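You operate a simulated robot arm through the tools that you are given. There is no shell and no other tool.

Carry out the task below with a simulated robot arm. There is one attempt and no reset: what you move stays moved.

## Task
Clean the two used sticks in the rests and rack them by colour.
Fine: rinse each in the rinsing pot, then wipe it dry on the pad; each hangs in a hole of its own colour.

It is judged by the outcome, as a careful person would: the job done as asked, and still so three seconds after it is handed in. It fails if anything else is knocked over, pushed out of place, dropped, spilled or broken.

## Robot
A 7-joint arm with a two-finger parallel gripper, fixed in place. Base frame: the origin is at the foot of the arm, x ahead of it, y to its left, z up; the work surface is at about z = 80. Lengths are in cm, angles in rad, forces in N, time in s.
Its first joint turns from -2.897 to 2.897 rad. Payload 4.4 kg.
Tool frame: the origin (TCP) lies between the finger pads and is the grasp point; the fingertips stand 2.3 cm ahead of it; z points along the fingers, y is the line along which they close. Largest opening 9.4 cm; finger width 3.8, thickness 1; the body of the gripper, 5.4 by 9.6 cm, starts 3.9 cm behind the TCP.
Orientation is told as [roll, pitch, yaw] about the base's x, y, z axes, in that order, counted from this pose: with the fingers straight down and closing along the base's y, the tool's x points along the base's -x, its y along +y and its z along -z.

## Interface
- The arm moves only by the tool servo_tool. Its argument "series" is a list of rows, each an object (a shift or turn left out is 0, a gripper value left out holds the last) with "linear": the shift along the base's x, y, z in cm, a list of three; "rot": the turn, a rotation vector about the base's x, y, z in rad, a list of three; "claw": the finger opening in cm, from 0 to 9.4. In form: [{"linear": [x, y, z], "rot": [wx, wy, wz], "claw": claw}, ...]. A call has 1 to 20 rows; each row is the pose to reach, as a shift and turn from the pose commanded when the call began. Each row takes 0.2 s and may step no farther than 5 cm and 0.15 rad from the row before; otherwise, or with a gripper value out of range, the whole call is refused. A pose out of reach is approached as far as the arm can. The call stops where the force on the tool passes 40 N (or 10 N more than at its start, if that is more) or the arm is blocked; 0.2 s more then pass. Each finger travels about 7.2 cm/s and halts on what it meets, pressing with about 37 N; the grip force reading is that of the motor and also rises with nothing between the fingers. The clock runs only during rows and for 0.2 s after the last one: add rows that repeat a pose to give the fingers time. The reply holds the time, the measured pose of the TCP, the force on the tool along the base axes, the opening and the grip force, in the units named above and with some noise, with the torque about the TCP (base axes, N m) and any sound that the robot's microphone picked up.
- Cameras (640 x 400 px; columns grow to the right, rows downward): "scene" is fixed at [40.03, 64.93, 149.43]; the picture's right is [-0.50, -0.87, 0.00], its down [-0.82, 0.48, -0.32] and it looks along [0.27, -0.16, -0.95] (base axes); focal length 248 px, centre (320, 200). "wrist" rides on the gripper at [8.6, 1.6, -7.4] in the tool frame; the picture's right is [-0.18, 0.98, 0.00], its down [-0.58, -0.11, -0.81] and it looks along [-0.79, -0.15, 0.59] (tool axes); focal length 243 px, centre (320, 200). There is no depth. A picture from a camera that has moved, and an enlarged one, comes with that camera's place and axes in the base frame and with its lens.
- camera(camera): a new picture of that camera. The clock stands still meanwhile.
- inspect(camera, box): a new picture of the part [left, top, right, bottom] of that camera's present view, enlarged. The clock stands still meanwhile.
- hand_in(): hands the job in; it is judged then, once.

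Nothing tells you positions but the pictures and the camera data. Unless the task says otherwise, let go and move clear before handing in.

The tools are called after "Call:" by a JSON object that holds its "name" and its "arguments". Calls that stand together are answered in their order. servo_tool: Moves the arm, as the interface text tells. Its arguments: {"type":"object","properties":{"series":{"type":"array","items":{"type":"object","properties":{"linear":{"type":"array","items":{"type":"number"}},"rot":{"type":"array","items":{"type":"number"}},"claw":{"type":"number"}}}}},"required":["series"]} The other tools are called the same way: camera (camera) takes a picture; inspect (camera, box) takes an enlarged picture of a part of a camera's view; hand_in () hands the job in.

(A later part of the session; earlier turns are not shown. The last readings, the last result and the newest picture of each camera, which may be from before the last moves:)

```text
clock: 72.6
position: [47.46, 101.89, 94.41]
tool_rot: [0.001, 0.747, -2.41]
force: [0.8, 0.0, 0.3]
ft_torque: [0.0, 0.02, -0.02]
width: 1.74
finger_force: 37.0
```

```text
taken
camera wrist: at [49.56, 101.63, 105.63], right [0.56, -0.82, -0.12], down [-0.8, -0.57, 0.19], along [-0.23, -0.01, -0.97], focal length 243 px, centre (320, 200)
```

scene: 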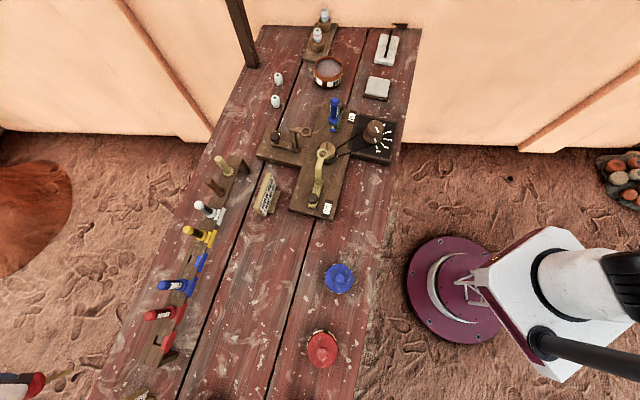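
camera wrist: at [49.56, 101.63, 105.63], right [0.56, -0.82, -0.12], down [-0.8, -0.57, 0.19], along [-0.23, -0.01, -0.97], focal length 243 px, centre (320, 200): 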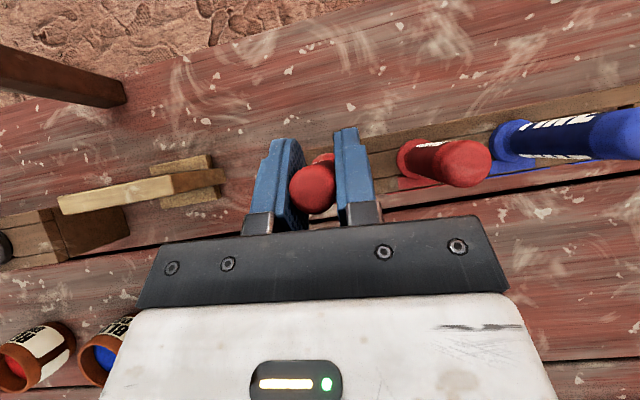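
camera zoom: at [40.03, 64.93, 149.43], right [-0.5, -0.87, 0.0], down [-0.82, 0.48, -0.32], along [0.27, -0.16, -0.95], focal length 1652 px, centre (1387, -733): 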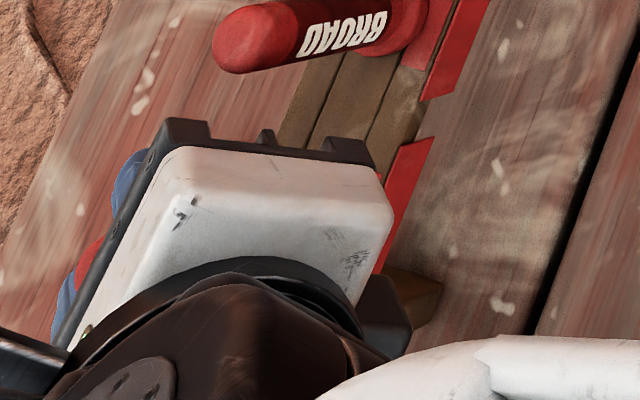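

No resistance: the tip is through the hole. I'll continue down gently toward seating the collar.

Call:
{"name": "servo_tool", "arguments": {"series": [{"linear": [0, 0, -0.3]}, {"linear": [0, 0, -0.6]}, {"linear": [0, 0, -0.9]}, {"linear": [0, 0, -0.9]}]}}

Call:
{"name": "inspect", "arguments": {"camera": "wrist", "box": [240, 110, 500, 230]}}

```text
clock: 73.6
position: [47.66, 101.89, 93.42]
tool_rot: [0.0, 0.748, -2.41]
force: [-0.5, -0.4, -1.6]
ft_torque: [-0.01, -0.02, 0.0]
width: 1.73
finger_force: 37.1
```

```text
2.46 times, centred on (370, 170) of wrist
camera zoom: at [49.58, 101.58, 104.72], right [0.56, -0.82, -0.12], down [-0.8, -0.57, 0.19], along [-0.23, -0.01, -0.97], focal length 597 px, centre (197, 274)
```

zoom: 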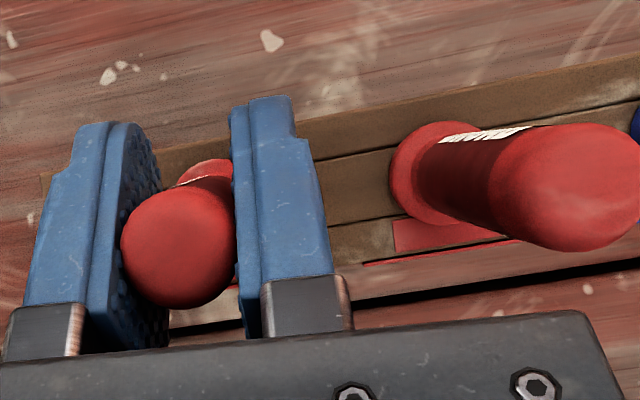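

Clearances to the neighbouring stick look fine. Continuing in small steps until the collar touches.

Call:
{"name": "servo_tool", "arguments": {"series": [{"linear": [0, 0, -0.15]}, {"linear": [0, 0, -0.3]}, {"linear": [0, 0, -0.3]}]}}

Call:
{"name": "servo_tool", "arguments": {"series": [{"linear": [0, 0, -0.1]}, {"linear": [0, 0, -0.2]}, {"linear": [0, 0, -0.2]}]}}

```text
clock: 74.4
position: [47.48, 101.93, 93.12]
tool_rot: [0.001, 0.749, -2.41]
force: [-0.1, -0.4, -0.5]
ft_torque: [0.0, 0.04, 0.03]
width: 1.77
finger_force: 36.9
```

```text
clock: 75.2
position: [47.47, 101.9, 93.03]
tool_rot: [-0.001, 0.75, -2.409]
force: [-7.6, -8.5, 14.6]
ft_torque: [-0.52, 0.5, -0.02]
width: 1.75
finger_force: 36.9
```

Contact at the collar with an inward sideways force, so the stick sits slightly too far outward in the hole. I'll lift a little, shift inward by ~0.2 cm and lower again.

Call:
{"name": "servo_tool", "arguments": {"series": [{"linear": [0, 0, 0.3]}, {"linear": [-0.15, -0.16, 0.3]}, {"linear": [-0.15, -0.16, 0.15]}, {"linear": [-0.15, -0.16, 0.05]}, {"linear": [-0.15, -0.16, 0.05]}]}}

Call:
{"name": "inspect", "arguments": {"camera": "wrist", "box": [240, 110, 500, 230]}}

```text
clock: 76.4
position: [47.37, 101.71, 93.15]
tool_rot: [0.001, 0.751, -2.41]
force: [0.1, -2.2, 10.8]
ft_torque: [-0.15, 0.01, 0.02]
width: 1.72
finger_force: 36.8
```

```text
2.46 times, centred on (370, 170) of wrist
camera zoom: at [49.46, 101.43, 104.39], right [0.56, -0.82, -0.13], down [-0.8, -0.57, 0.19], along [-0.23, -0.01, -0.97], focal length 597 px, centre (197, 274)
```

zoom: 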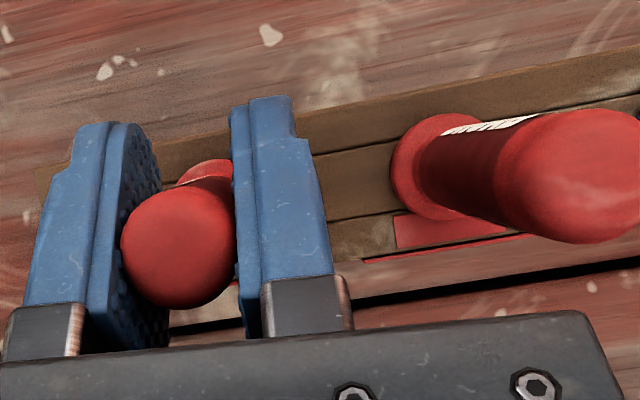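

The collar is now seated with mostly vertical contact and little sideways force. I'll release slowly.

Call:
{"name": "servo_tool", "arguments": {"series": [{"linear": [0, 0, 0.05]}, {"linear": [0, 0, 0.07], "claw": 1.9}, {"linear": [0, 0, 0.07], "claw": 2.3}, {"linear": [0, 0, 0.07], "claw": 3.0}, {"linear": [0, 0, 0.07], "claw": 3.8}, {"linear": [0, 0, 0.07], "claw": 3.8}]}}

Call:
{"name": "inspect", "arguments": {"camera": "wrist", "box": [240, 110, 500, 230]}}

```text
clock: 77.8
position: [47.39, 101.86, 93.01]
tool_rot: [0.003, 0.75, -2.412]
force: [0.3, 1.2, 0.6]
ft_torque: [-0.02, 0.0, -0.01]
width: 3.77
finger_force: 0.0
```

```text
2.46 times, centred on (370, 170) of wrist
camera zoom: at [49.41, 101.49, 104.34], right [0.56, -0.82, -0.12], down [-0.8, -0.57, 0.19], along [-0.23, -0.01, -0.97], focal length 597 px, centre (197, 274)
```

zoom: 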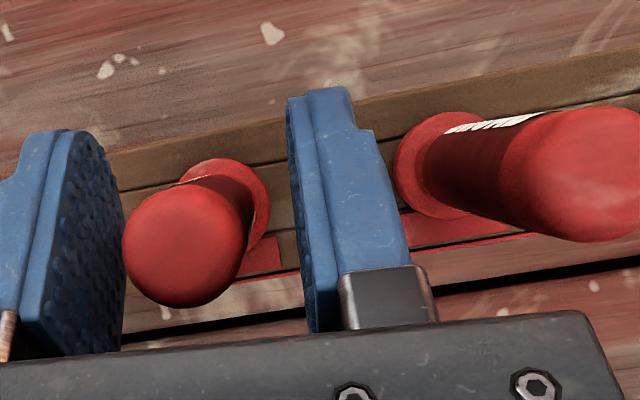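

The red stick stands upright in its hole. I'll rise straight up clear of it.

Call:
{"name": "servo_tool", "arguments": {"series": [{"linear": [0, 0, 1]}, {"linear": [0, 0, 3]}, {"linear": [0, 0, 6]}, {"linear": [0, 0, 10]}, {"linear": [0, 0, 14.5]}, {"linear": [0, 0, 19]}, {"linear": [0, 0, 23]}, {"linear": [0, 0, 23]}]}}

Call:
{"name": "camera", "arguments": {"camera": "wrist"}}

Call:
{"name": "inspect", "arguments": {"camera": "scene", "box": [90, 230, 230, 370]}}

```text
clock: 79.6
position: [47.38, 101.91, 116.15]
tool_rot: [0.002, 0.749, -2.412]
force: [-0.1, -0.8, 0.3]
ft_torque: [-0.02, 0.01, -0.02]
width: 3.81
finger_force: 0.1
```

```text
taken
camera wrist: at [49.43, 101.57, 127.54], right [0.56, -0.82, -0.12], down [-0.8, -0.57, 0.19], along [-0.23, -0.01, -0.97], focal length 243 px, centre (320, 200)
```

wrist: 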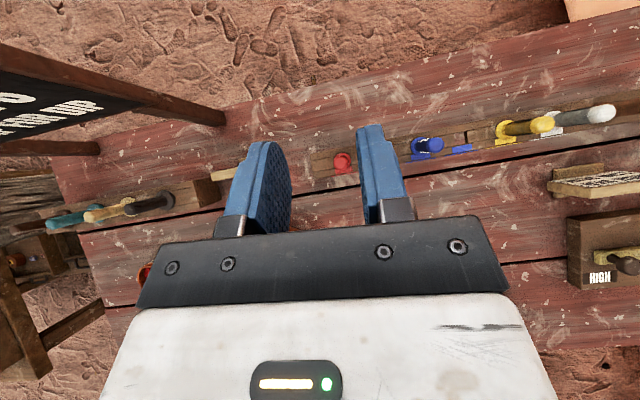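

```text
2.86 times, centred on (160, 300) of scene
camera zoom: at [40.03, 64.93, 149.43], right [-0.5, -0.87, 0.0], down [-0.82, 0.48, -0.32], along [0.27, -0.16, -0.95], focal length 708 px, centre (777, -86)
```

zoom: 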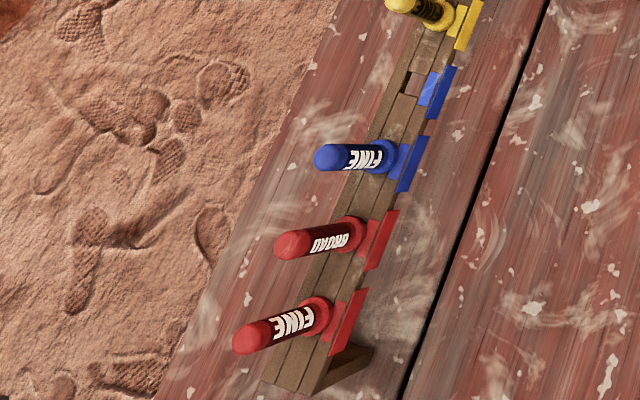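

The red FINE stick is hanging properly in its red hole. Now I'll go over to the blue stick on the low rest.

Call:
{"name": "servo_tool", "arguments": {"series": [{"linear": [1.77, -4.06, 0], "rot": [0, 0, -0.042], "claw": 6}, {"linear": [3.55, -8.13, 0], "rot": [0, 0, -0.084]}, {"linear": [5.32, -12.19, 0], "rot": [0, 0, -0.126]}, {"linear": [7.09, -16.26, 0], "rot": [0, 0, -0.168]}, {"linear": [8.87, -20.32, 0], "rot": [0, 0, -0.21]}, {"linear": [10.64, -24.38, 0], "rot": [0, 0, -0.252]}, {"linear": [12.41, -28.45, 0], "rot": [0, 0, -0.294]}, {"linear": [14.19, -32.51, 0], "rot": [0, 0, -0.336]}, {"linear": [15.96, -36.58, 0], "rot": [0, 0, -0.378]}, {"linear": [17.73, -40.64, 0], "rot": [0, 0, -0.42]}, {"linear": [19.51, -44.7, 0], "rot": [0, 0, -0.462]}, {"linear": [21.28, -48.77, 0], "rot": [0, 0, -0.504]}, {"linear": [23.05, -52.83, -1], "rot": [0, 0, -0.546]}, {"linear": [24.83, -56.9, -2.5], "rot": [0, 0, -0.588]}, {"linear": [26.6, -60.96, -3.8], "rot": [0, 0, -0.63]}, {"linear": [26.6, -60.96, -3.8], "rot": [0, 0, -0.63]}]}}

Call:
{"name": "camera", "arguments": {"camera": "wrist"}}

Call:
{"name": "inspect", "arguments": {"camera": "wrist", "box": [270, 100, 400, 230]}}

Call:
{"name": "inspect", "arguments": {"camera": "scene", "box": [305, 85, 365, 145]}}

```text
clock: 83.0
position: [73.9, 40.92, 112.24]
tool_rot: [0.001, 0.747, -3.041]
force: [0.3, -0.2, -0.5]
ft_torque: [-0.05, -0.01, 0.02]
width: 6.0
finger_force: 0.1
```

```text
taken
camera wrist: at [75.31, 39.46, 123.59], right [-0.04, -0.99, -0.12], down [-0.98, 0.01, 0.19], along [-0.19, 0.13, -0.97], focal length 243 px, centre (320, 200)
```

wrist: 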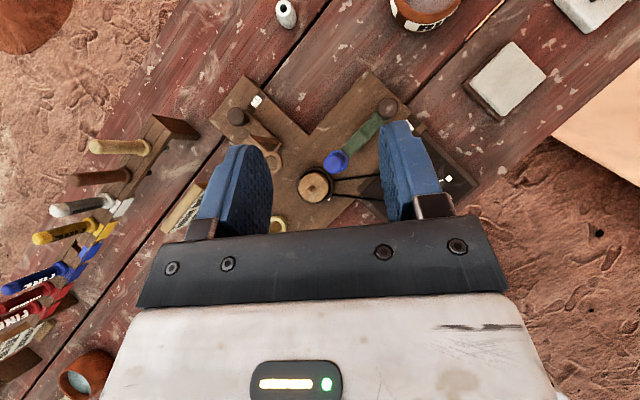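

```text
3.08 times, centred on (335, 165) of wrist
camera zoom: at [75.31, 39.46, 123.59], right [-0.04, -0.99, -0.12], down [-0.98, 0.01, 0.19], along [-0.19, 0.13, -0.97], focal length 746 px, centre (274, 308)
```

zoom: 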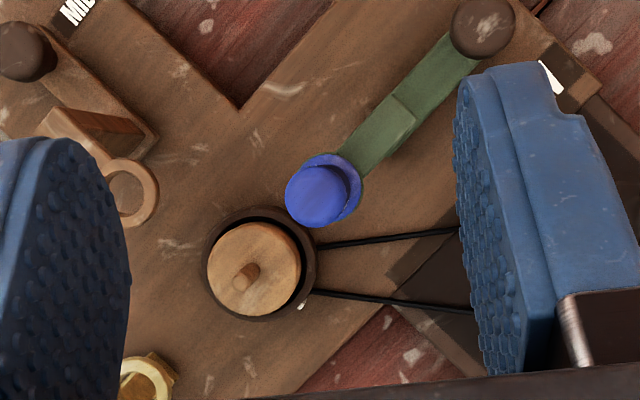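

```text
6.67 times, centred on (335, 115) of scene
camera zoom: at [40.03, 64.93, 149.43], right [-0.5, -0.87, 0.0], down [-0.82, 0.48, -0.32], along [0.27, -0.16, -0.95], focal length 1652 px, centre (220, 767)
```

zoom: 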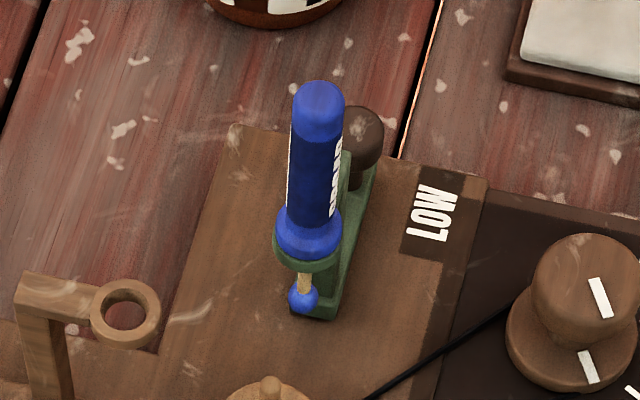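

The blue BROAD stick's axis is at about (74.3, 41.1), collar z ≈ 92.9, tip ≈ 88.3. I'll descend around its handle.

Call:
{"name": "servo_tool", "arguments": {"series": [{"linear": [0.4, 0.1, 0]}, {"linear": [0.4, 0.1, -4]}, {"linear": [0.4, 0.1, -7.5]}, {"linear": [0.4, 0.1, -10.5]}, {"linear": [0.4, 0.1, -12.7]}, {"linear": [0.4, 0.1, -13.6]}, {"linear": [0.4, 0.1, -13.6]}]}}

Call:
{"name": "camera", "arguments": {"camera": "wrist"}}

```text
clock: 84.6
position: [74.08, 41.02, 98.64]
tool_rot: [0.0, 0.751, -3.04]
force: [0.2, -0.2, -0.3]
ft_torque: [0.0, -0.03, 0.03]
width: 6.0
finger_force: 0.0
```

```text
taken
camera wrist: at [75.59, 39.46, 109.95], right [-0.04, -0.99, -0.13], down [-0.98, 0.01, 0.19], along [-0.19, 0.13, -0.97], focal length 243 px, centre (320, 200)
```

wrist: 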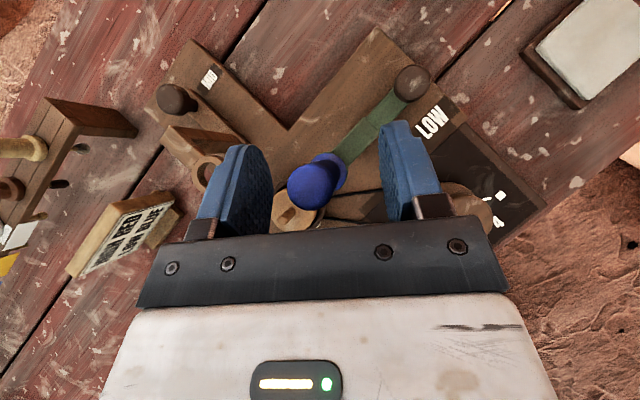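

The handle is centred laterally, about 0.2 cm outward of the grasp point; I'll adjust and close.

Call:
{"name": "servo_tool", "arguments": {"series": [{"linear": [0.2, 0, 0]}, {"linear": [0.2, 0, 0], "claw": 4}, {"linear": [0.2, 0, 0], "claw": 2.6}, {"linear": [0.2, 0, 0], "claw": 1}, {"linear": [0.2, 0, 0], "claw": 1}, {"linear": [0.2, 0, 0], "claw": 1}]}}

Call:
{"name": "camera", "arguments": {"camera": "wrist"}}

```text
clock: 86.0
position: [74.36, 40.81, 98.74]
tool_rot: [0.001, 0.75, -3.04]
force: [-1.8, 6.0, 0.2]
ft_torque: [0.35, 0.08, -0.03]
width: 1.72
finger_force: 37.2
```

```text
taken
camera wrist: at [75.87, 39.48, 109.96], right [-0.04, -0.99, -0.12], down [-0.98, 0.01, 0.19], along [-0.19, 0.13, -0.97], focal length 243 px, centre (320, 200)
```

wrist: 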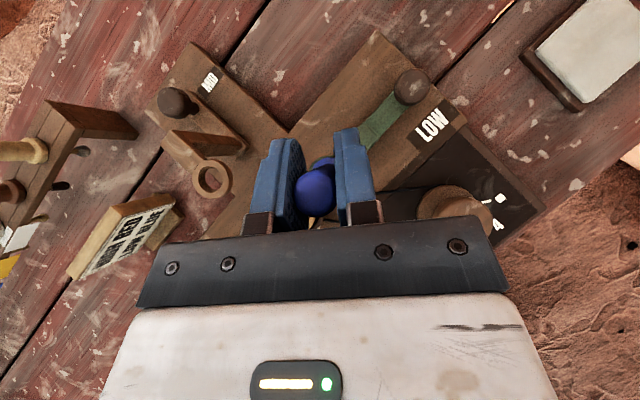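

Grip is firm but the ring is pushing the stick sideways with ~6 N; I'll relieve that with a tiny +y shift, then lift straight up.

Call:
{"name": "servo_tool", "arguments": {"series": [{"linear": [0, 0.06, 0]}, {"linear": [0, 0.06, 0]}]}}

Call:
{"name": "servo_tool", "arguments": {"series": [{"linear": [0, 0, 0.4]}, {"linear": [0, 0, 1.2]}, {"linear": [0, 0, 2.4]}, {"linear": [0, 0, 4]}, {"linear": [0, 0, 6]}, {"linear": [0, 0, 8.5]}, {"linear": [0, 0, 12]}, {"linear": [0, 0, 12]}]}}

Call:
{"name": "inspect", "arguments": {"camera": "scene", "box": [290, 50, 390, 150]}}

Call:
{"name": "camera", "arguments": {"camera": "wrist"}}

```text
clock: 86.6
position: [74.4, 40.89, 98.77]
tool_rot: [0.001, 0.749, -3.041]
force: [0.7, -0.1, 0.0]
ft_torque: [0.05, 0.0, 0.0]
width: 1.75
finger_force: 37.0
```

```text
clock: 88.4
position: [74.55, 40.96, 110.83]
tool_rot: [0.001, 0.749, -3.041]
force: [0.5, 0.7, -0.9]
ft_torque: [0.0, -0.03, 0.02]
width: 1.75
finger_force: 37.4
```

```text
4.00 times, centred on (340, 100) of scene
camera zoom: at [40.03, 64.93, 149.43], right [-0.5, -0.87, 0.0], down [-0.82, 0.48, -0.32], along [0.27, -0.16, -0.95], focal length 991 px, centre (240, 600)
```

zoom: 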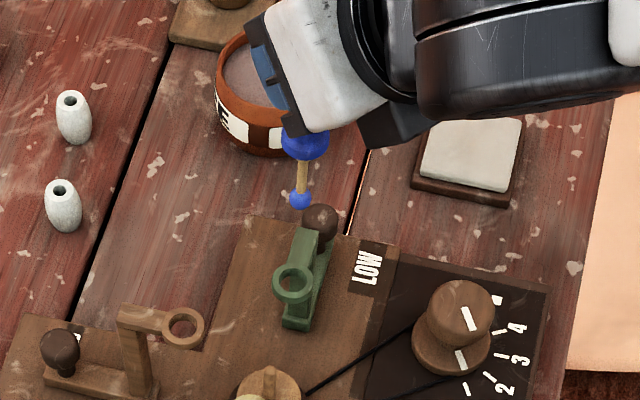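

```text
taken
camera wrist: at [76.03, 39.55, 121.99], right [-0.04, -0.99, -0.12], down [-0.98, 0.01, 0.19], along [-0.19, 0.13, -0.97], focal length 243 px, centre (320, 200)
```

wrist: 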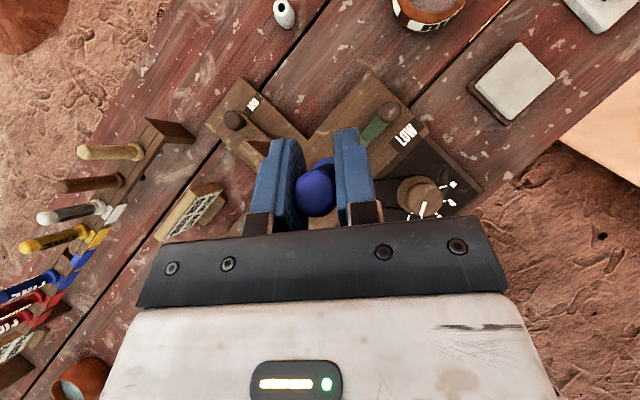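

The blue stick is free of its ring. I'll zoom on its tip to measure how far it hangs below the TCP.

Call:
{"name": "inspect", "arguments": {"camera": "scene", "box": [345, 75, 365, 110]}}

Call:
{"name": "inspect", "arguments": {"camera": "wrist", "box": [260, 120, 380, 230]}}

```text
11.43 times, centred on (355, 92) of scene
camera zoom: at [40.03, 64.93, 149.43], right [-0.5, -0.87, 0.0], down [-0.82, 0.48, -0.32], along [0.27, -0.16, -0.95], focal length 2832 px, centre (-80, 1429)
```

zoom: 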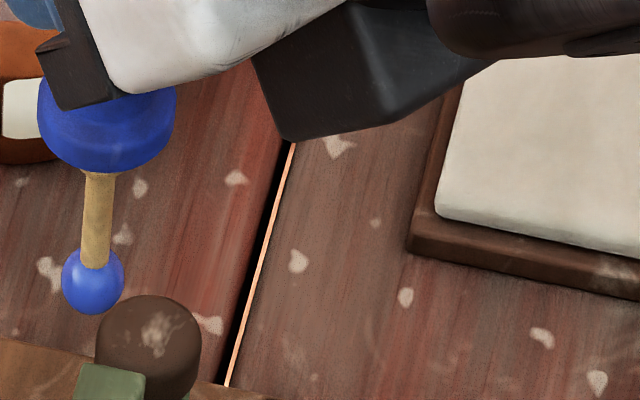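

```text
3.64 times, centred on (320, 175) of wrist
camera zoom: at [76.03, 39.55, 121.99], right [-0.04, -0.99, -0.12], down [-0.98, 0.01, 0.19], along [-0.19, 0.13, -0.97], focal length 882 px, centre (320, 291)
```

zoom: 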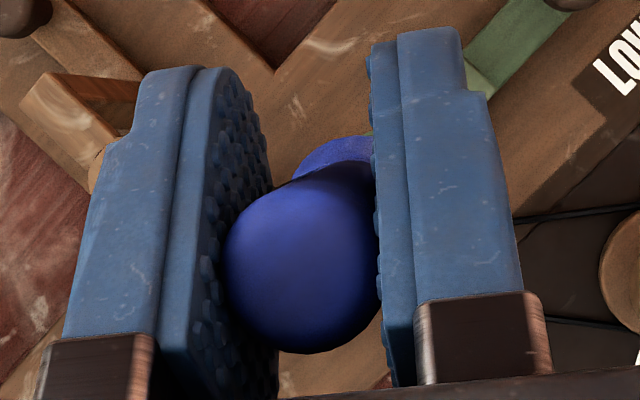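

The blue tip (larger ball) hangs about 10.7 cm below the TCP. I'll carry it over the rinsing pot.

Call:
{"name": "servo_tool", "arguments": {"series": [{"linear": [1, -0.5, 3], "rot": [0, 0, -0.03]}, {"linear": [5, -2.8, 5], "rot": [0, 0, -0.07]}, {"linear": [9, -5, 5.5], "rot": [0, 0, -0.11]}, {"linear": [13, -7.2, 5.5], "rot": [0, 0, -0.15]}, {"linear": [17, -9.4, 5.5], "rot": [0, 0, -0.19]}, {"linear": [20.5, -11.3, 5.5], "rot": [0, 0, -0.23]}, {"linear": [22.9, -12.66, 5.5], "rot": [0, 0, -0.27]}, {"linear": [22.9, -12.66, 5.5], "rot": [0, 0, -0.27]}]}}

Call:
{"name": "servo_tool", "arguments": {"series": [{"linear": [0, 0, -4]}, {"linear": [0, 0, -8]}, {"linear": [0, 0, -11]}, {"linear": [0, 0, -13]}, {"linear": [0, 0, -13]}]}}

Call:
{"name": "inspect", "arguments": {"camera": "scene", "box": [300, 20, 380, 90]}}

Call:
{"name": "camera", "arguments": {"camera": "wrist"}}

```text
refused: row 2 steps farther than a row can; nothing moved
```

```text
clock: 89.6
position: [74.54, 41.05, 97.46]
tool_rot: [-0.001, 0.752, -3.039]
force: [-1.1, 10.2, 5.5]
ft_torque: [0.35, 0.05, -0.02]
width: 1.75
finger_force: 36.7
```

```text
5.71 times, centred on (340, 55) of scene
camera zoom: at [40.03, 64.93, 149.43], right [-0.5, -0.87, 0.0], down [-0.82, 0.48, -0.32], along [0.27, -0.16, -0.95], focal length 1416 px, centre (206, 1029)
```

zoom: 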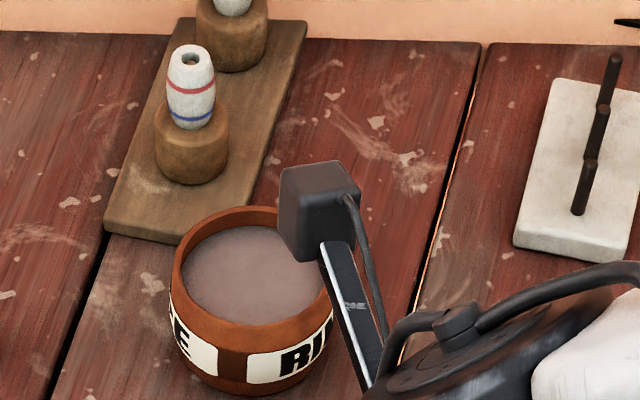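

```text
taken
camera wrist: at [76.05, 39.51, 108.82], right [-0.04, -0.99, -0.13], down [-0.98, 0.01, 0.19], along [-0.19, 0.13, -0.97], focal length 243 px, centre (320, 200)
```

wrist: 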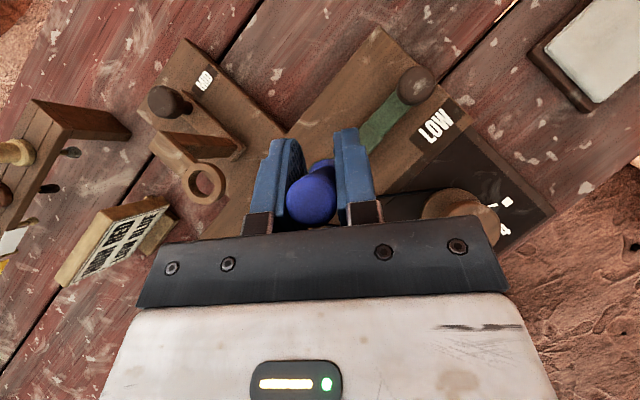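

My first move was refused (step too long) so the second lowered the stick back into its ring, about 1 cm past seating – I should not have chained those. Let me inspect whether the rest or stick shifted before moving.

Call:
{"name": "inspect", "arguments": {"camera": "scene", "box": [300, 80, 400, 180]}}

Call:
{"name": "inspect", "arguments": {"camera": "wrist", "box": [240, 40, 460, 230]}}

```text
4.00 times, centred on (350, 130) of scene
camera zoom: at [40.03, 64.93, 149.43], right [-0.5, -0.87, 0.0], down [-0.82, 0.48, -0.32], along [0.27, -0.16, -0.95], focal length 991 px, centre (200, 480)
```

zoom: 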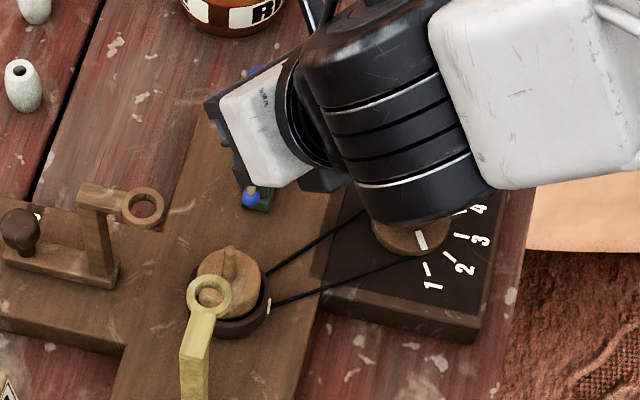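

```text
2.11 times, centred on (350, 135) of wrist
camera zoom: at [76.05, 39.51, 108.82], right [-0.04, -0.99, -0.13], down [-0.98, 0.01, 0.19], along [-0.19, 0.13, -0.97], focal length 511 px, centre (257, 337)
```

zoom: 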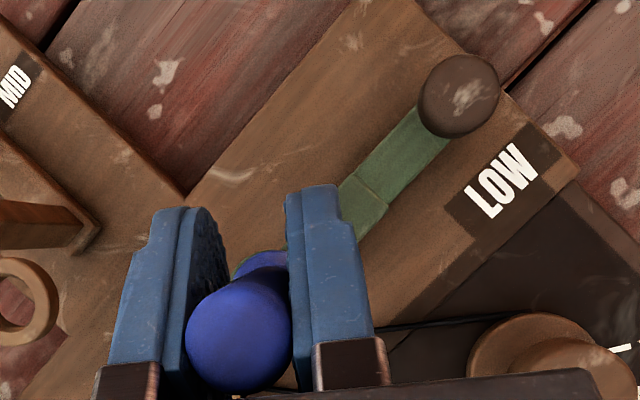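

The rest looks unmoved and the stick just slid ~1 cm up in the grip. I'll relieve the side force first, as a single move.

Call:
{"name": "servo_tool", "arguments": {"series": [{"linear": [0, 0.05, 0.1]}, {"linear": [0, 0.08, 0.2]}, {"linear": [0, 0.08, 0.2]}]}}

```text
clock: 90.4
position: [74.6, 41.06, 97.63]
tool_rot: [0.002, 0.749, -3.04]
force: [0.1, 0.1, -1.4]
ft_torque: [0.01, 0.0, 0.04]
width: 1.72
finger_force: 36.6
```

Forces are back to zero. Lifting straight up again slowly.

Call:
{"name": "servo_tool", "arguments": {"series": [{"linear": [0, 0, 0.4]}, {"linear": [0, 0, 1.2]}, {"linear": [0, 0, 2.4]}, {"linear": [0, 0, 4]}, {"linear": [0, 0, 6]}, {"linear": [0, 0, 8.5]}, {"linear": [0, 0, 12]}, {"linear": [0, 0, 13]}, {"linear": [0, 0, 13]}]}}

Call:
{"name": "inspect", "arguments": {"camera": "scene", "box": [290, 50, 390, 150]}}

Call:
{"name": "inspect", "arguments": {"camera": "wrist", "box": [260, 120, 380, 230]}}

```text
clock: 92.4
position: [74.51, 41.0, 110.77]
tool_rot: [0.002, 0.748, -3.041]
force: [0.8, 0.4, 0.0]
ft_torque: [0.0, 0.0, 0.0]
width: 1.73
finger_force: 36.9
```

```text
4.00 times, centred on (340, 100) of scene
camera zoom: at [40.03, 64.93, 149.43], right [-0.5, -0.87, 0.0], down [-0.82, 0.48, -0.32], along [0.27, -0.16, -0.95], focal length 991 px, centre (240, 600)
```

zoom: 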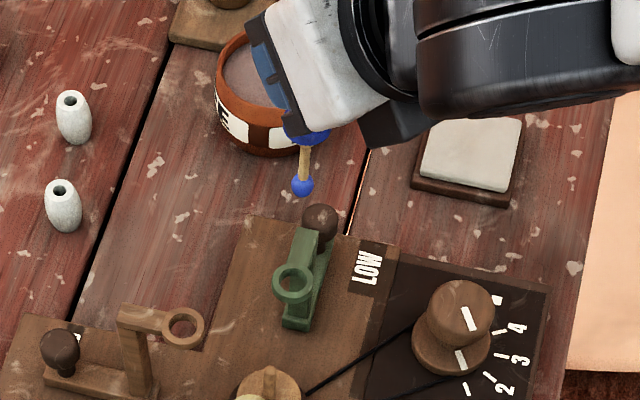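

```text
3.64 times, centred on (320, 175) of wrist
camera zoom: at [75.96, 39.57, 122.12], right [-0.04, -0.99, -0.12], down [-0.98, 0.01, 0.19], along [-0.19, 0.13, -0.97], focal length 882 px, centre (320, 291)
```

zoom: 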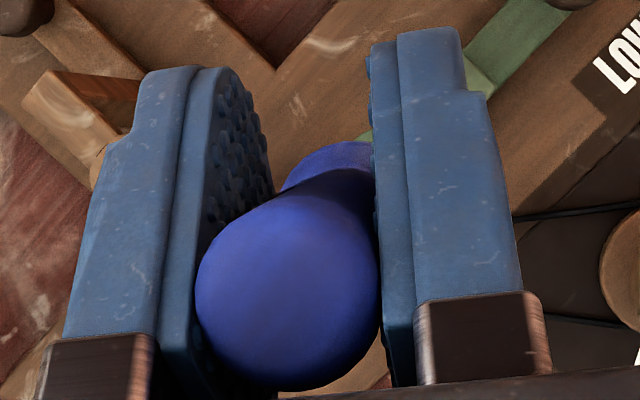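

The green rest is exactly where it was. The stick slid up about 1.3 cm in the grip (tip now ≈ 9.3 cm below TCP). I'll check that it's still upright.

Call:
{"name": "inspect", "arguments": {"camera": "scene", "box": [345, 75, 365, 110]}}

```text
11.43 times, centred on (355, 92) of scene
camera zoom: at [40.03, 64.93, 149.43], right [-0.5, -0.87, 0.0], down [-0.82, 0.48, -0.32], along [0.27, -0.16, -0.95], focal length 2832 px, centre (-80, 1429)
```

zoom: 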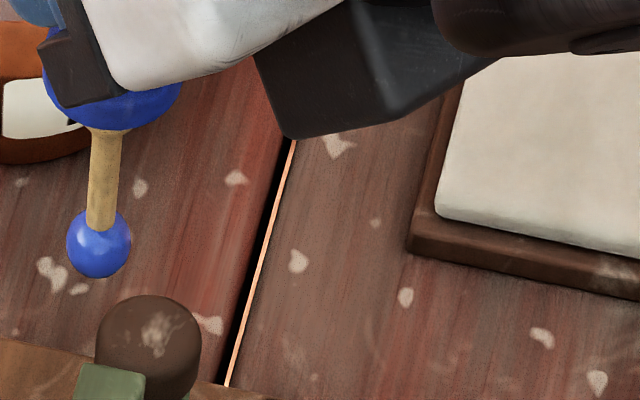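

The stick is within about 3° of upright, good enough. Now a single carefully stepped move to above the rinsing pot.

Call:
{"name": "servo_tool", "arguments": {"series": [{"linear": [1, -0.5, 3], "rot": [0, 0, -0.03]}, {"linear": [4.5, -2.5, 4.4], "rot": [0, 0, -0.07]}, {"linear": [8.5, -4.8, 4.4], "rot": [0, 0, -0.11]}, {"linear": [12.5, -7.05, 4.4], "rot": [0, 0, -0.15]}, {"linear": [16.5, -9.3, 4.4], "rot": [0, 0, -0.19]}, {"linear": [20, -11.3, 4.4], "rot": [0, 0, -0.23]}, {"linear": [22.6, -12.74, 4.4], "rot": [0, 0, -0.27]}, {"linear": [22.6, -12.74, 4.4], "rot": [0, 0, -0.27]}]}}

Call:
{"name": "camera", "arguments": {"camera": "wrist"}}

```text
clock: 94.2
position: [97.32, 28.51, 115.13]
tool_rot: [0.002, 0.749, 2.972]
force: [0.6, -0.5, 0.3]
ft_torque: [0.0, -0.02, 0.01]
width: 1.73
finger_force: 36.7
```

```text
taken
camera wrist: at [98.32, 26.81, 126.43], right [-0.3, -0.95, -0.12], down [-0.94, 0.27, 0.19], along [-0.15, 0.18, -0.97], focal length 243 px, centre (320, 200)
```

wrist: 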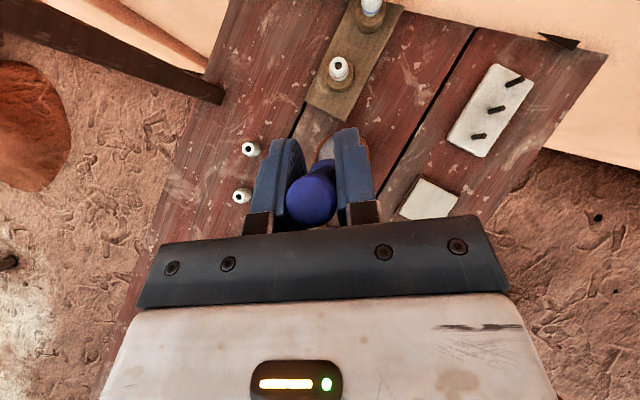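

Above the pot at (97.3, 28.5). I'll lower to just above the rim and check the tip position.

Call:
{"name": "servo_tool", "arguments": {"series": [{"linear": [0, 0, -4]}, {"linear": [0, 0, -8]}, {"linear": [0, 0, -12]}, {"linear": [0, 0, -15]}, {"linear": [0, 0, -15]}, {"linear": [0, 0, -15]}]}}

Call:
{"name": "inspect", "arguments": {"camera": "scene", "box": [310, 30, 360, 80]}}

```text
clock: 95.6
position: [97.28, 28.21, 100.16]
tool_rot: [0.002, 0.749, 2.973]
force: [0.0, -0.2, -0.3]
ft_torque: [0.04, 0.01, 0.03]
width: 1.73
finger_force: 37.1
```

```text
8.00 times, centred on (335, 55) of scene
camera zoom: at [40.03, 64.93, 149.43], right [-0.5, -0.87, 0.0], down [-0.82, 0.48, -0.32], along [0.27, -0.16, -0.95], focal length 1982 px, centre (200, 1360)
```

zoom: 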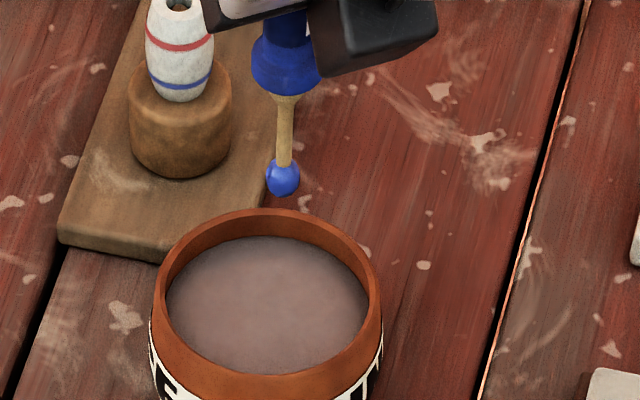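

The tip hangs about 9.4 cm below TCP, centred over the pot. I'll lower it in and stir for a good while.

Call:
{"name": "servo_tool", "arguments": {"series": [{"linear": [0, 0, -2]}, {"linear": [0, 0, -4]}, {"linear": [0, 0, -6]}, {"linear": [0, 0, -7.3]}, {"linear": [0, 0, -8.3]}, {"linear": [0.8, 0, -8.3]}, {"linear": [1.4, 0, -8.3]}, {"linear": [1.2, 0.8, -8.3]}, {"linear": [0.7, 1.3, -8.3]}, {"linear": [0, 1.5, -8.3]}, {"linear": [-0.8, 1.3, -8.3]}, {"linear": [-1.3, 0.8, -8.3]}, {"linear": [-1.5, 0, -8.3]}, {"linear": [-1.3, -0.8, -8.3]}, {"linear": [-0.8, -1.3, -8.3]}, {"linear": [0, -1.5, -8.3]}, {"linear": [0.7, -1.2, -8.3]}, {"linear": [1.2, -0.7, -8.3]}, {"linear": [0.7, 0, -8.3]}, {"linear": [0, 0, -8.3]}]}}

Call:
{"name": "inspect", "arguments": {"camera": "scene", "box": [300, 30, 380, 100]}}

```text
clock: 99.8
position: [97.03, 28.49, 91.91]
tool_rot: [0.002, 0.75, 2.974]
force: [-0.4, -0.6, -0.5]
ft_torque: [-0.01, -0.01, 0.0]
width: 1.73
finger_force: 37.2
```

```text
5.71 times, centred on (340, 65) of scene
camera zoom: at [40.03, 64.93, 149.43], right [-0.5, -0.87, 0.0], down [-0.82, 0.48, -0.32], along [0.27, -0.16, -0.95], focal length 1416 px, centre (206, 971)
```

zoom: 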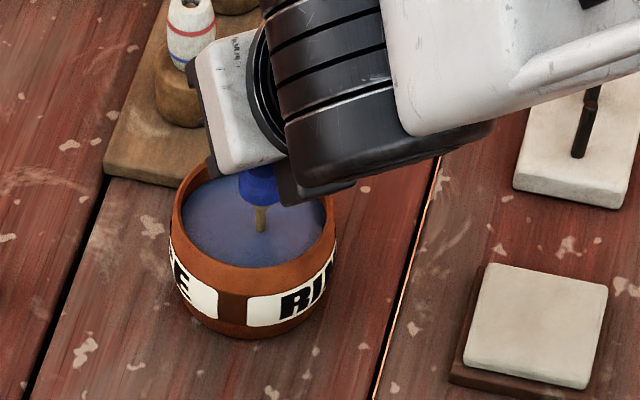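

The water has tinted bluish, so the tip is submerged and rinsing. I'll keep stirring.

Call:
{"name": "servo_tool", "arguments": {"series": [{"linear": [0.8, 0, 0]}, {"linear": [1.3, 0.4, 0]}, {"linear": [1.2, 1, 0]}, {"linear": [0.5, 1.4, 0]}, {"linear": [-0.3, 1.5, 0]}, {"linear": [-1, 1.1, 0]}, {"linear": [-1.4, 0.4, 0]}, {"linear": [-1.4, -0.4, 0]}, {"linear": [-1, -1.1, 0]}, {"linear": [-0.3, -1.5, 0]}, {"linear": [0.5, -1.3, 0]}, {"linear": [1.1, -0.8, 0]}, {"linear": [1.3, 0, 0]}, {"linear": [1, 0.8, 0]}, {"linear": [0.3, 1.3, 0]}, {"linear": [-0.5, 1.3, 0]}, {"linear": [-1.1, 0.8, 0]}, {"linear": [-1, 0, 0]}, {"linear": [-0.5, 0, 0]}, {"linear": [0, 0, 0]}]}}

Call:
{"name": "servo_tool", "arguments": {"series": [{"linear": [0.8, 0, 0]}, {"linear": [1.3, 0.4, 0]}, {"linear": [1.2, 1, 0]}, {"linear": [0.5, 1.4, 0]}, {"linear": [-0.3, 1.5, 0]}, {"linear": [-1, 1.1, 0]}, {"linear": [-1.4, 0.4, 0]}, {"linear": [-1.4, -0.4, 0]}, {"linear": [-1, -1.1, 0]}, {"linear": [-0.3, -1.5, 0]}, {"linear": [0.5, -1.3, 0]}, {"linear": [1.1, -0.8, 0]}, {"linear": [1.3, 0, 0]}, {"linear": [1, 0.8, 0]}, {"linear": [0.3, 1.3, 0]}, {"linear": [-0.5, 1.3, 0]}, {"linear": [-1.1, 0.8, 0]}, {"linear": [-1, 0, 0]}, {"linear": [-0.5, 0, 0]}, {"linear": [0, 0, 0]}]}}

Call:
{"name": "inspect", "arguments": {"camera": "scene", "box": [300, 30, 380, 100]}}

```text
clock: 104.0
position: [97.06, 28.4, 91.95]
tool_rot: [0.003, 0.751, 2.971]
force: [-0.9, 0.9, -0.5]
ft_torque: [0.02, -0.01, 0.02]
width: 1.75
finger_force: 37.5
```

```text
clock: 108.2
position: [97.09, 28.31, 91.97]
tool_rot: [0.001, 0.752, 2.972]
force: [-0.1, 0.5, -0.6]
ft_torque: [0.02, -0.02, 0.04]
width: 1.75
finger_force: 37.3
```

```text
5.71 times, centred on (340, 65) of scene
camera zoom: at [40.03, 64.93, 149.43], right [-0.5, -0.87, 0.0], down [-0.82, 0.48, -0.32], along [0.27, -0.16, -0.95], focal length 1416 px, centre (206, 971)
```

zoom: 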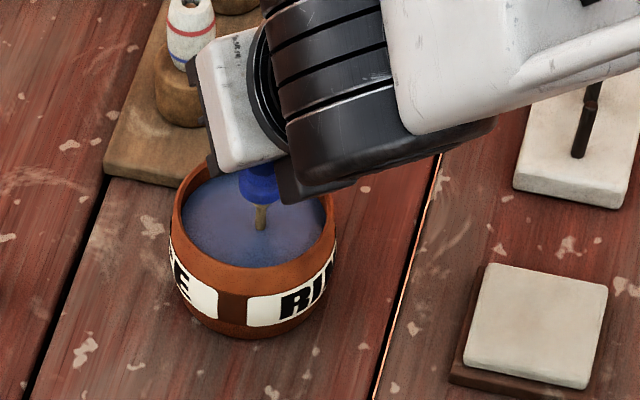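

Over 12 s of rinsing done. I'll raise it slowly, let it drip over the pot, and look at the tip.

Call:
{"name": "servo_tool", "arguments": {"series": [{"linear": [0, 0, 0.5]}, {"linear": [0, 0, 1]}, {"linear": [0, 0, 1.7]}, {"linear": [0, 0, 2.6]}, {"linear": [0, 0, 3.8]}, {"linear": [0, 0, 5.2]}, {"linear": [0, 0, 6.6]}, {"linear": [0, 0, 8.3]}, {"linear": [0, 0, 8.3]}, {"linear": [0, 0, 8.3]}, {"linear": [0, 0, 8.3]}, {"linear": [0, 0, 8.3]}]}}

Call:
{"name": "inspect", "arguments": {"camera": "scene", "box": [310, 30, 360, 80]}}

```text
clock: 110.8
position: [97.14, 28.31, 100.02]
tool_rot: [0.003, 0.749, 2.972]
force: [-0.2, -0.1, -0.6]
ft_torque: [0.01, 0.02, 0.02]
width: 1.72
finger_force: 37.1
```

```text
8.00 times, centred on (335, 55) of scene
camera zoom: at [40.03, 64.93, 149.43], right [-0.5, -0.87, 0.0], down [-0.82, 0.48, -0.32], along [0.27, -0.16, -0.95], focal length 1982 px, centre (200, 1360)
```

zoom: 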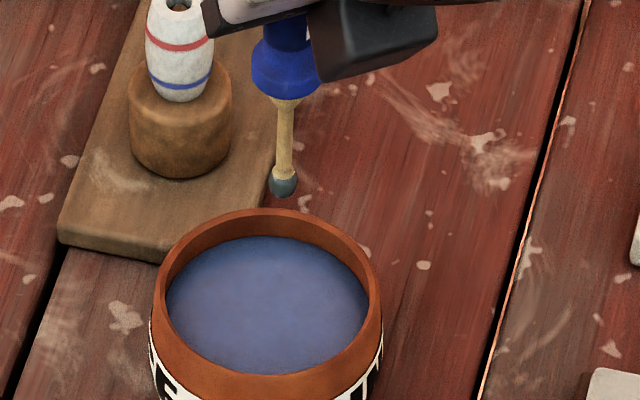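

The blue stick's tip is now clean wet grey. Moving it over the pad.

Call:
{"name": "servo_tool", "arguments": {"series": [{"linear": [-2, -1.9, 1], "rot": [0, 0, -0.02]}, {"linear": [-5, -4.8, 1], "rot": [0, 0, -0.04]}, {"linear": [-8, -7.7, 1], "rot": [0, 0, -0.06]}, {"linear": [-11, -10.6, 1], "rot": [0, 0, -0.08]}, {"linear": [-12.6, -12.2, 0], "rot": [0, 0, -0.1]}, {"linear": [-12.6, -12.2, 0], "rot": [0, 0, -0.1]}]}}

Call:
{"name": "inspect", "arguments": {"camera": "scene", "box": [340, 40, 420, 110]}}

```text
clock: 112.2
position: [84.46, 16.03, 100.11]
tool_rot: [0.002, 0.749, 2.872]
force: [0.2, -0.8, -0.8]
ft_torque: [0.02, -0.01, 0.02]
width: 1.76
finger_force: 36.8
```

```text
5.71 times, centred on (380, 75) of scene
camera zoom: at [40.03, 64.93, 149.43], right [-0.5, -0.87, 0.0], down [-0.82, 0.48, -0.32], along [0.27, -0.16, -0.95], focal length 1416 px, centre (-23, 914)
```

zoom: 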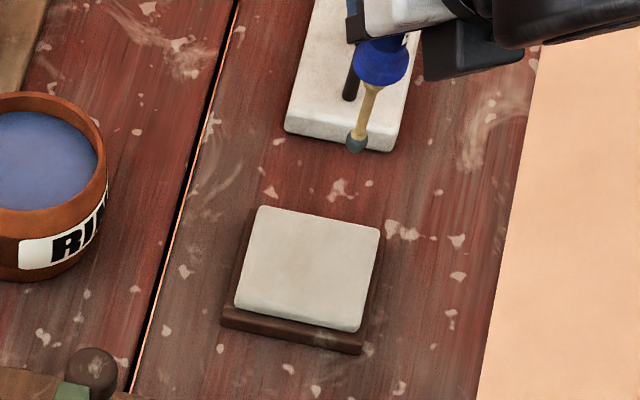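

Tip height nearly matches the red one's, so contact should occur near TCP 91.8. I'll descend to just above and then creep.

Call:
{"name": "servo_tool", "arguments": {"series": [{"linear": [0, 0, -2]}, {"linear": [0, 0, -4]}, {"linear": [0, 0, -5.8]}, {"linear": [0, 0, -6.8]}, {"linear": [0, 0, -7.3]}, {"linear": [0, 0, -7.6]}, {"linear": [0, 0, -7.6]}]}}

Call:
{"name": "inspect", "arguments": {"camera": "scene", "box": [360, 70, 385, 95]}}

```text
clock: 113.8
position: [84.5, 16.11, 92.56]
tool_rot: [0.001, 0.75, 2.874]
force: [-0.2, 0.4, -0.4]
ft_torque: [0.0, 0.0, 0.02]
width: 1.74
finger_force: 36.9
```

```text
16.00 times, centred on (372, 82) of scene
camera zoom: at [40.03, 64.93, 149.43], right [-0.5, -0.87, 0.0], down [-0.82, 0.48, -0.32], along [0.27, -0.16, -0.95], focal length 3964 px, centre (-520, 2080)
```

zoom: 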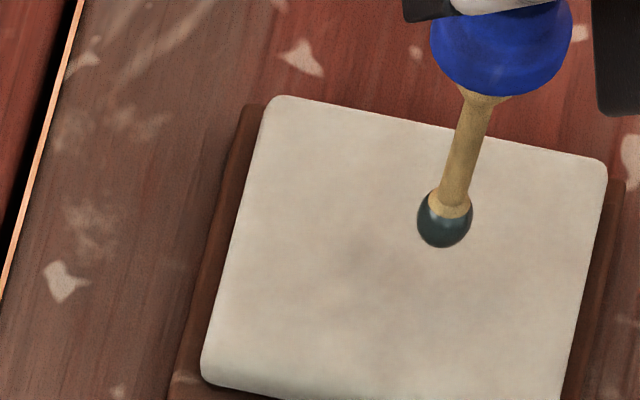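

No contact yet. Creeping down further.

Call:
{"name": "servo_tool", "arguments": {"series": [{"linear": [0, 0, -0.1]}, {"linear": [0, 0, -0.2]}, {"linear": [0, 0, -0.3]}, {"linear": [0, 0, -0.3]}]}}

Call:
{"name": "servo_tool", "arguments": {"series": [{"linear": [0, 0, -0.1]}, {"linear": [0, 0, -0.2]}, {"linear": [0, 0, -0.2]}]}}

Call:
{"name": "inspect", "arguments": {"camera": "scene", "box": [360, 70, 385, 95]}}

```text
clock: 114.8
position: [84.43, 16.14, 92.2]
tool_rot: [0.001, 0.75, 2.871]
force: [0.3, -0.9, -0.3]
ft_torque: [0.01, 0.02, 0.0]
width: 1.72
finger_force: 37.1
```

```text
clock: 115.6
position: [84.57, 16.18, 92.17]
tool_rot: [0.001, 0.75, 2.873]
force: [-0.2, -0.4, 0.7]
ft_torque: [0.05, 0.02, 0.01]
width: 1.75
finger_force: 37.7
```

```text
16.00 times, centred on (372, 82) of scene
camera zoom: at [40.03, 64.93, 149.43], right [-0.5, -0.87, 0.0], down [-0.82, 0.48, -0.32], along [0.27, -0.16, -0.95], focal length 3964 px, centre (-520, 2080)
```

zoom: 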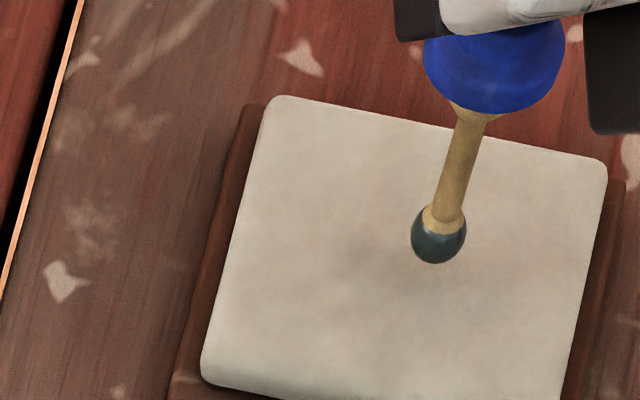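

Still a small gap. Continuing in small steps.

Call:
{"name": "servo_tool", "arguments": {"series": [{"linear": [0, 0, -0.1]}, {"linear": [0, 0, -0.2]}, {"linear": [0, 0, -0.2]}]}}

Call:
{"name": "servo_tool", "arguments": {"series": [{"linear": [0, 0, -0.08]}, {"linear": [0, 0, -0.15]}, {"linear": [0, 0, -0.15]}]}}

Call:
{"name": "inspect", "arguments": {"camera": "scene", "box": [360, 70, 385, 95]}}

```text
clock: 116.4
position: [84.49, 16.11, 91.92]
tool_rot: [0.002, 0.748, 2.873]
force: [0.6, 0.1, 0.3]
ft_torque: [-0.01, -0.03, 0.05]
width: 1.75
finger_force: 37.0
```

```text
clock: 117.2
position: [84.58, 16.11, 91.77]
tool_rot: [0.002, 0.749, 2.872]
force: [0.4, 0.1, -0.6]
ft_torque: [0.0, 0.03, -0.01]
width: 1.76
finger_force: 36.8
```

```text
16.00 times, centred on (372, 82) of scene
camera zoom: at [40.03, 64.93, 149.43], right [-0.5, -0.87, 0.0], down [-0.82, 0.48, -0.32], along [0.27, -0.16, -0.95], focal length 3964 px, centre (-520, 2080)
```

zoom: 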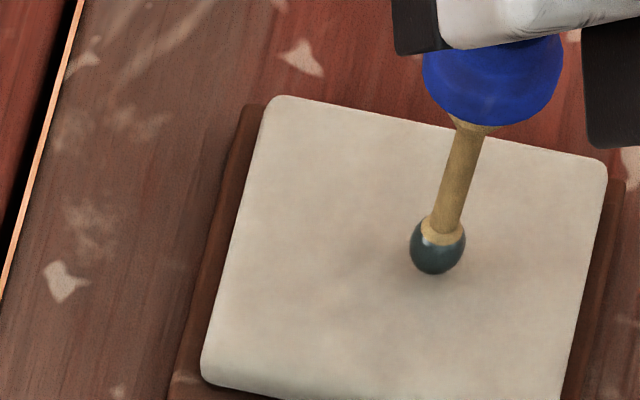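

The contact shadow is closing. Commanded z ≈ 91.58, still no force; a bit further.

Call:
{"name": "servo_tool", "arguments": {"series": [{"linear": [0, 0, -0.08]}, {"linear": [0, 0, -0.15]}, {"linear": [0, 0, -0.15]}]}}

Call:
{"name": "servo_tool", "arguments": {"series": [{"linear": [0, 0, -0.05]}, {"linear": [0, 0, -0.1]}, {"linear": [0, 0, -0.1]}]}}

Call:
{"name": "inspect", "arguments": {"camera": "scene", "box": [360, 70, 385, 95]}}

```text
clock: 118.0
position: [84.58, 16.09, 91.64]
tool_rot: [0.002, 0.749, 2.872]
force: [-0.2, 0.4, 0.5]
ft_torque: [-0.01, 0.02, 0.02]
width: 1.74
finger_force: 36.9
```

```text
clock: 118.8
position: [84.51, 16.18, 91.53]
tool_rot: [0.0, 0.75, 2.874]
force: [-0.3, -3.1, 6.5]
ft_torque: [-0.16, -0.01, 0.02]
width: 1.77
finger_force: 37.2
```

```text
16.00 times, centred on (372, 82) of scene
camera zoom: at [40.03, 64.93, 149.43], right [-0.5, -0.87, 0.0], down [-0.82, 0.48, -0.32], along [0.27, -0.16, -0.95], focal length 3964 px, centre (-520, 2080)
```

zoom: 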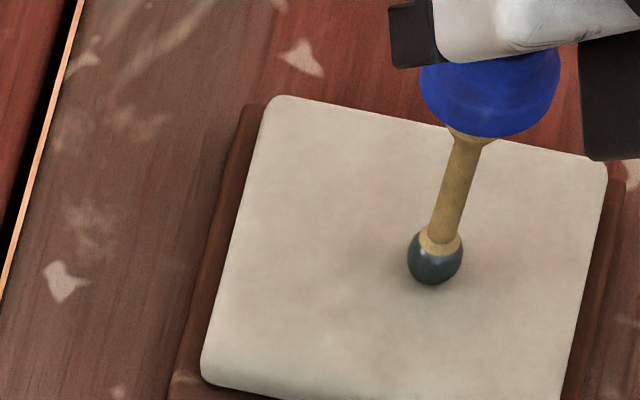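

Contact at about 6.5 N. I'll wipe with several gentle strokes around the pad's middle.

Call:
{"name": "servo_tool", "arguments": {"series": [{"linear": [-0.3, 0, 0]}, {"linear": [-0.6, 0, 0]}, {"linear": [-0.9, 0, 0]}, {"linear": [-0.6, 0.2, 0]}, {"linear": [-0.2, 0.4, 0]}, {"linear": [0.2, 0.6, 0]}, {"linear": [0.6, 0.8, 0]}, {"linear": [0.6, 0.4, 0]}, {"linear": [0.2, 0.1, 0]}, {"linear": [-0.2, -0.2, 0]}, {"linear": [-0.2, -0.2, 0]}]}}

Call:
{"name": "inspect", "arguments": {"camera": "scene", "box": [360, 70, 385, 95]}}

```text
clock: 121.2
position: [84.2, 15.99, 91.58]
tool_rot: [0.0, 0.751, 2.872]
force: [6.3, 4.1, 13.1]
ft_torque: [0.41, -0.55, -0.01]
width: 1.77
finger_force: 36.9
```

```text
16.00 times, centred on (372, 82) of scene
camera zoom: at [40.03, 64.93, 149.43], right [-0.5, -0.87, 0.0], down [-0.82, 0.48, -0.32], along [0.27, -0.16, -0.95], focal length 3964 px, centre (-520, 2080)
```

zoom: 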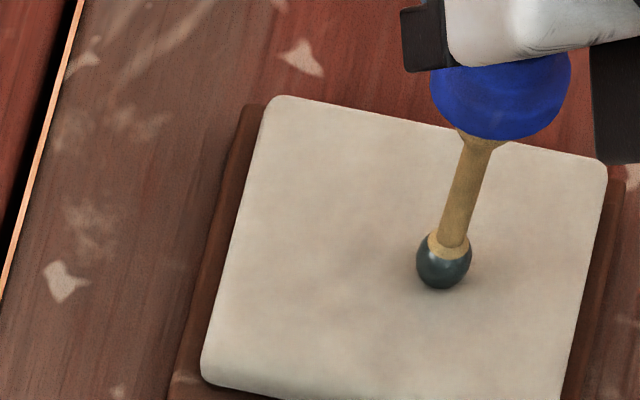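

Still wet and force about 13 N; I'll ease up a hair and continue with more strokes.

Call:
{"name": "servo_tool", "arguments": {"series": [{"linear": [0, 0, 0.03]}, {"linear": [0.4, 0.25, 0.03]}, {"linear": [0.8, 0.5, 0.03]}, {"linear": [1.2, 0.75, 0.03]}, {"linear": [1.6, 1.0, 0.03]}, {"linear": [1.6, 0.6, 0.03]}, {"linear": [1.2, 0.2, 0.03]}, {"linear": [0.8, -0.1, 0.03]}, {"linear": [0.4, -0.4, 0.03]}, {"linear": [0, -0.7, 0.03]}, {"linear": [0.4, -0.9, 0.03]}, {"linear": [0.8, -0.6, 0.03]}, {"linear": [1.2, -0.3, 0.03]}, {"linear": [1.6, 0, 0.03]}, {"linear": [1.2, 0.3, 0.03]}, {"linear": [0.8, 0.3, 0.03]}, {"linear": [0.4, 0.2, 0.03]}, {"linear": [0, 0, 0.03]}]}}

Call:
{"name": "inspect", "arguments": {"camera": "scene", "box": [360, 70, 385, 95]}}

```text
clock: 125.0
position: [84.28, 15.9, 91.56]
tool_rot: [0.001, 0.751, 2.873]
force: [1.1, 1.2, 0.5]
ft_torque: [0.04, -0.06, -0.03]
width: 1.72
finger_force: 37.0
```

```text
16.00 times, centred on (372, 82) of scene
camera zoom: at [40.03, 64.93, 149.43], right [-0.5, -0.87, 0.0], down [-0.82, 0.48, -0.32], along [0.27, -0.16, -0.95], focal length 3964 px, centre (-520, 2080)
```

zoom: 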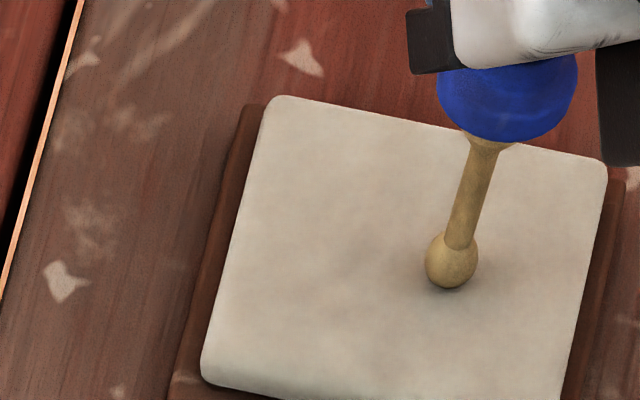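

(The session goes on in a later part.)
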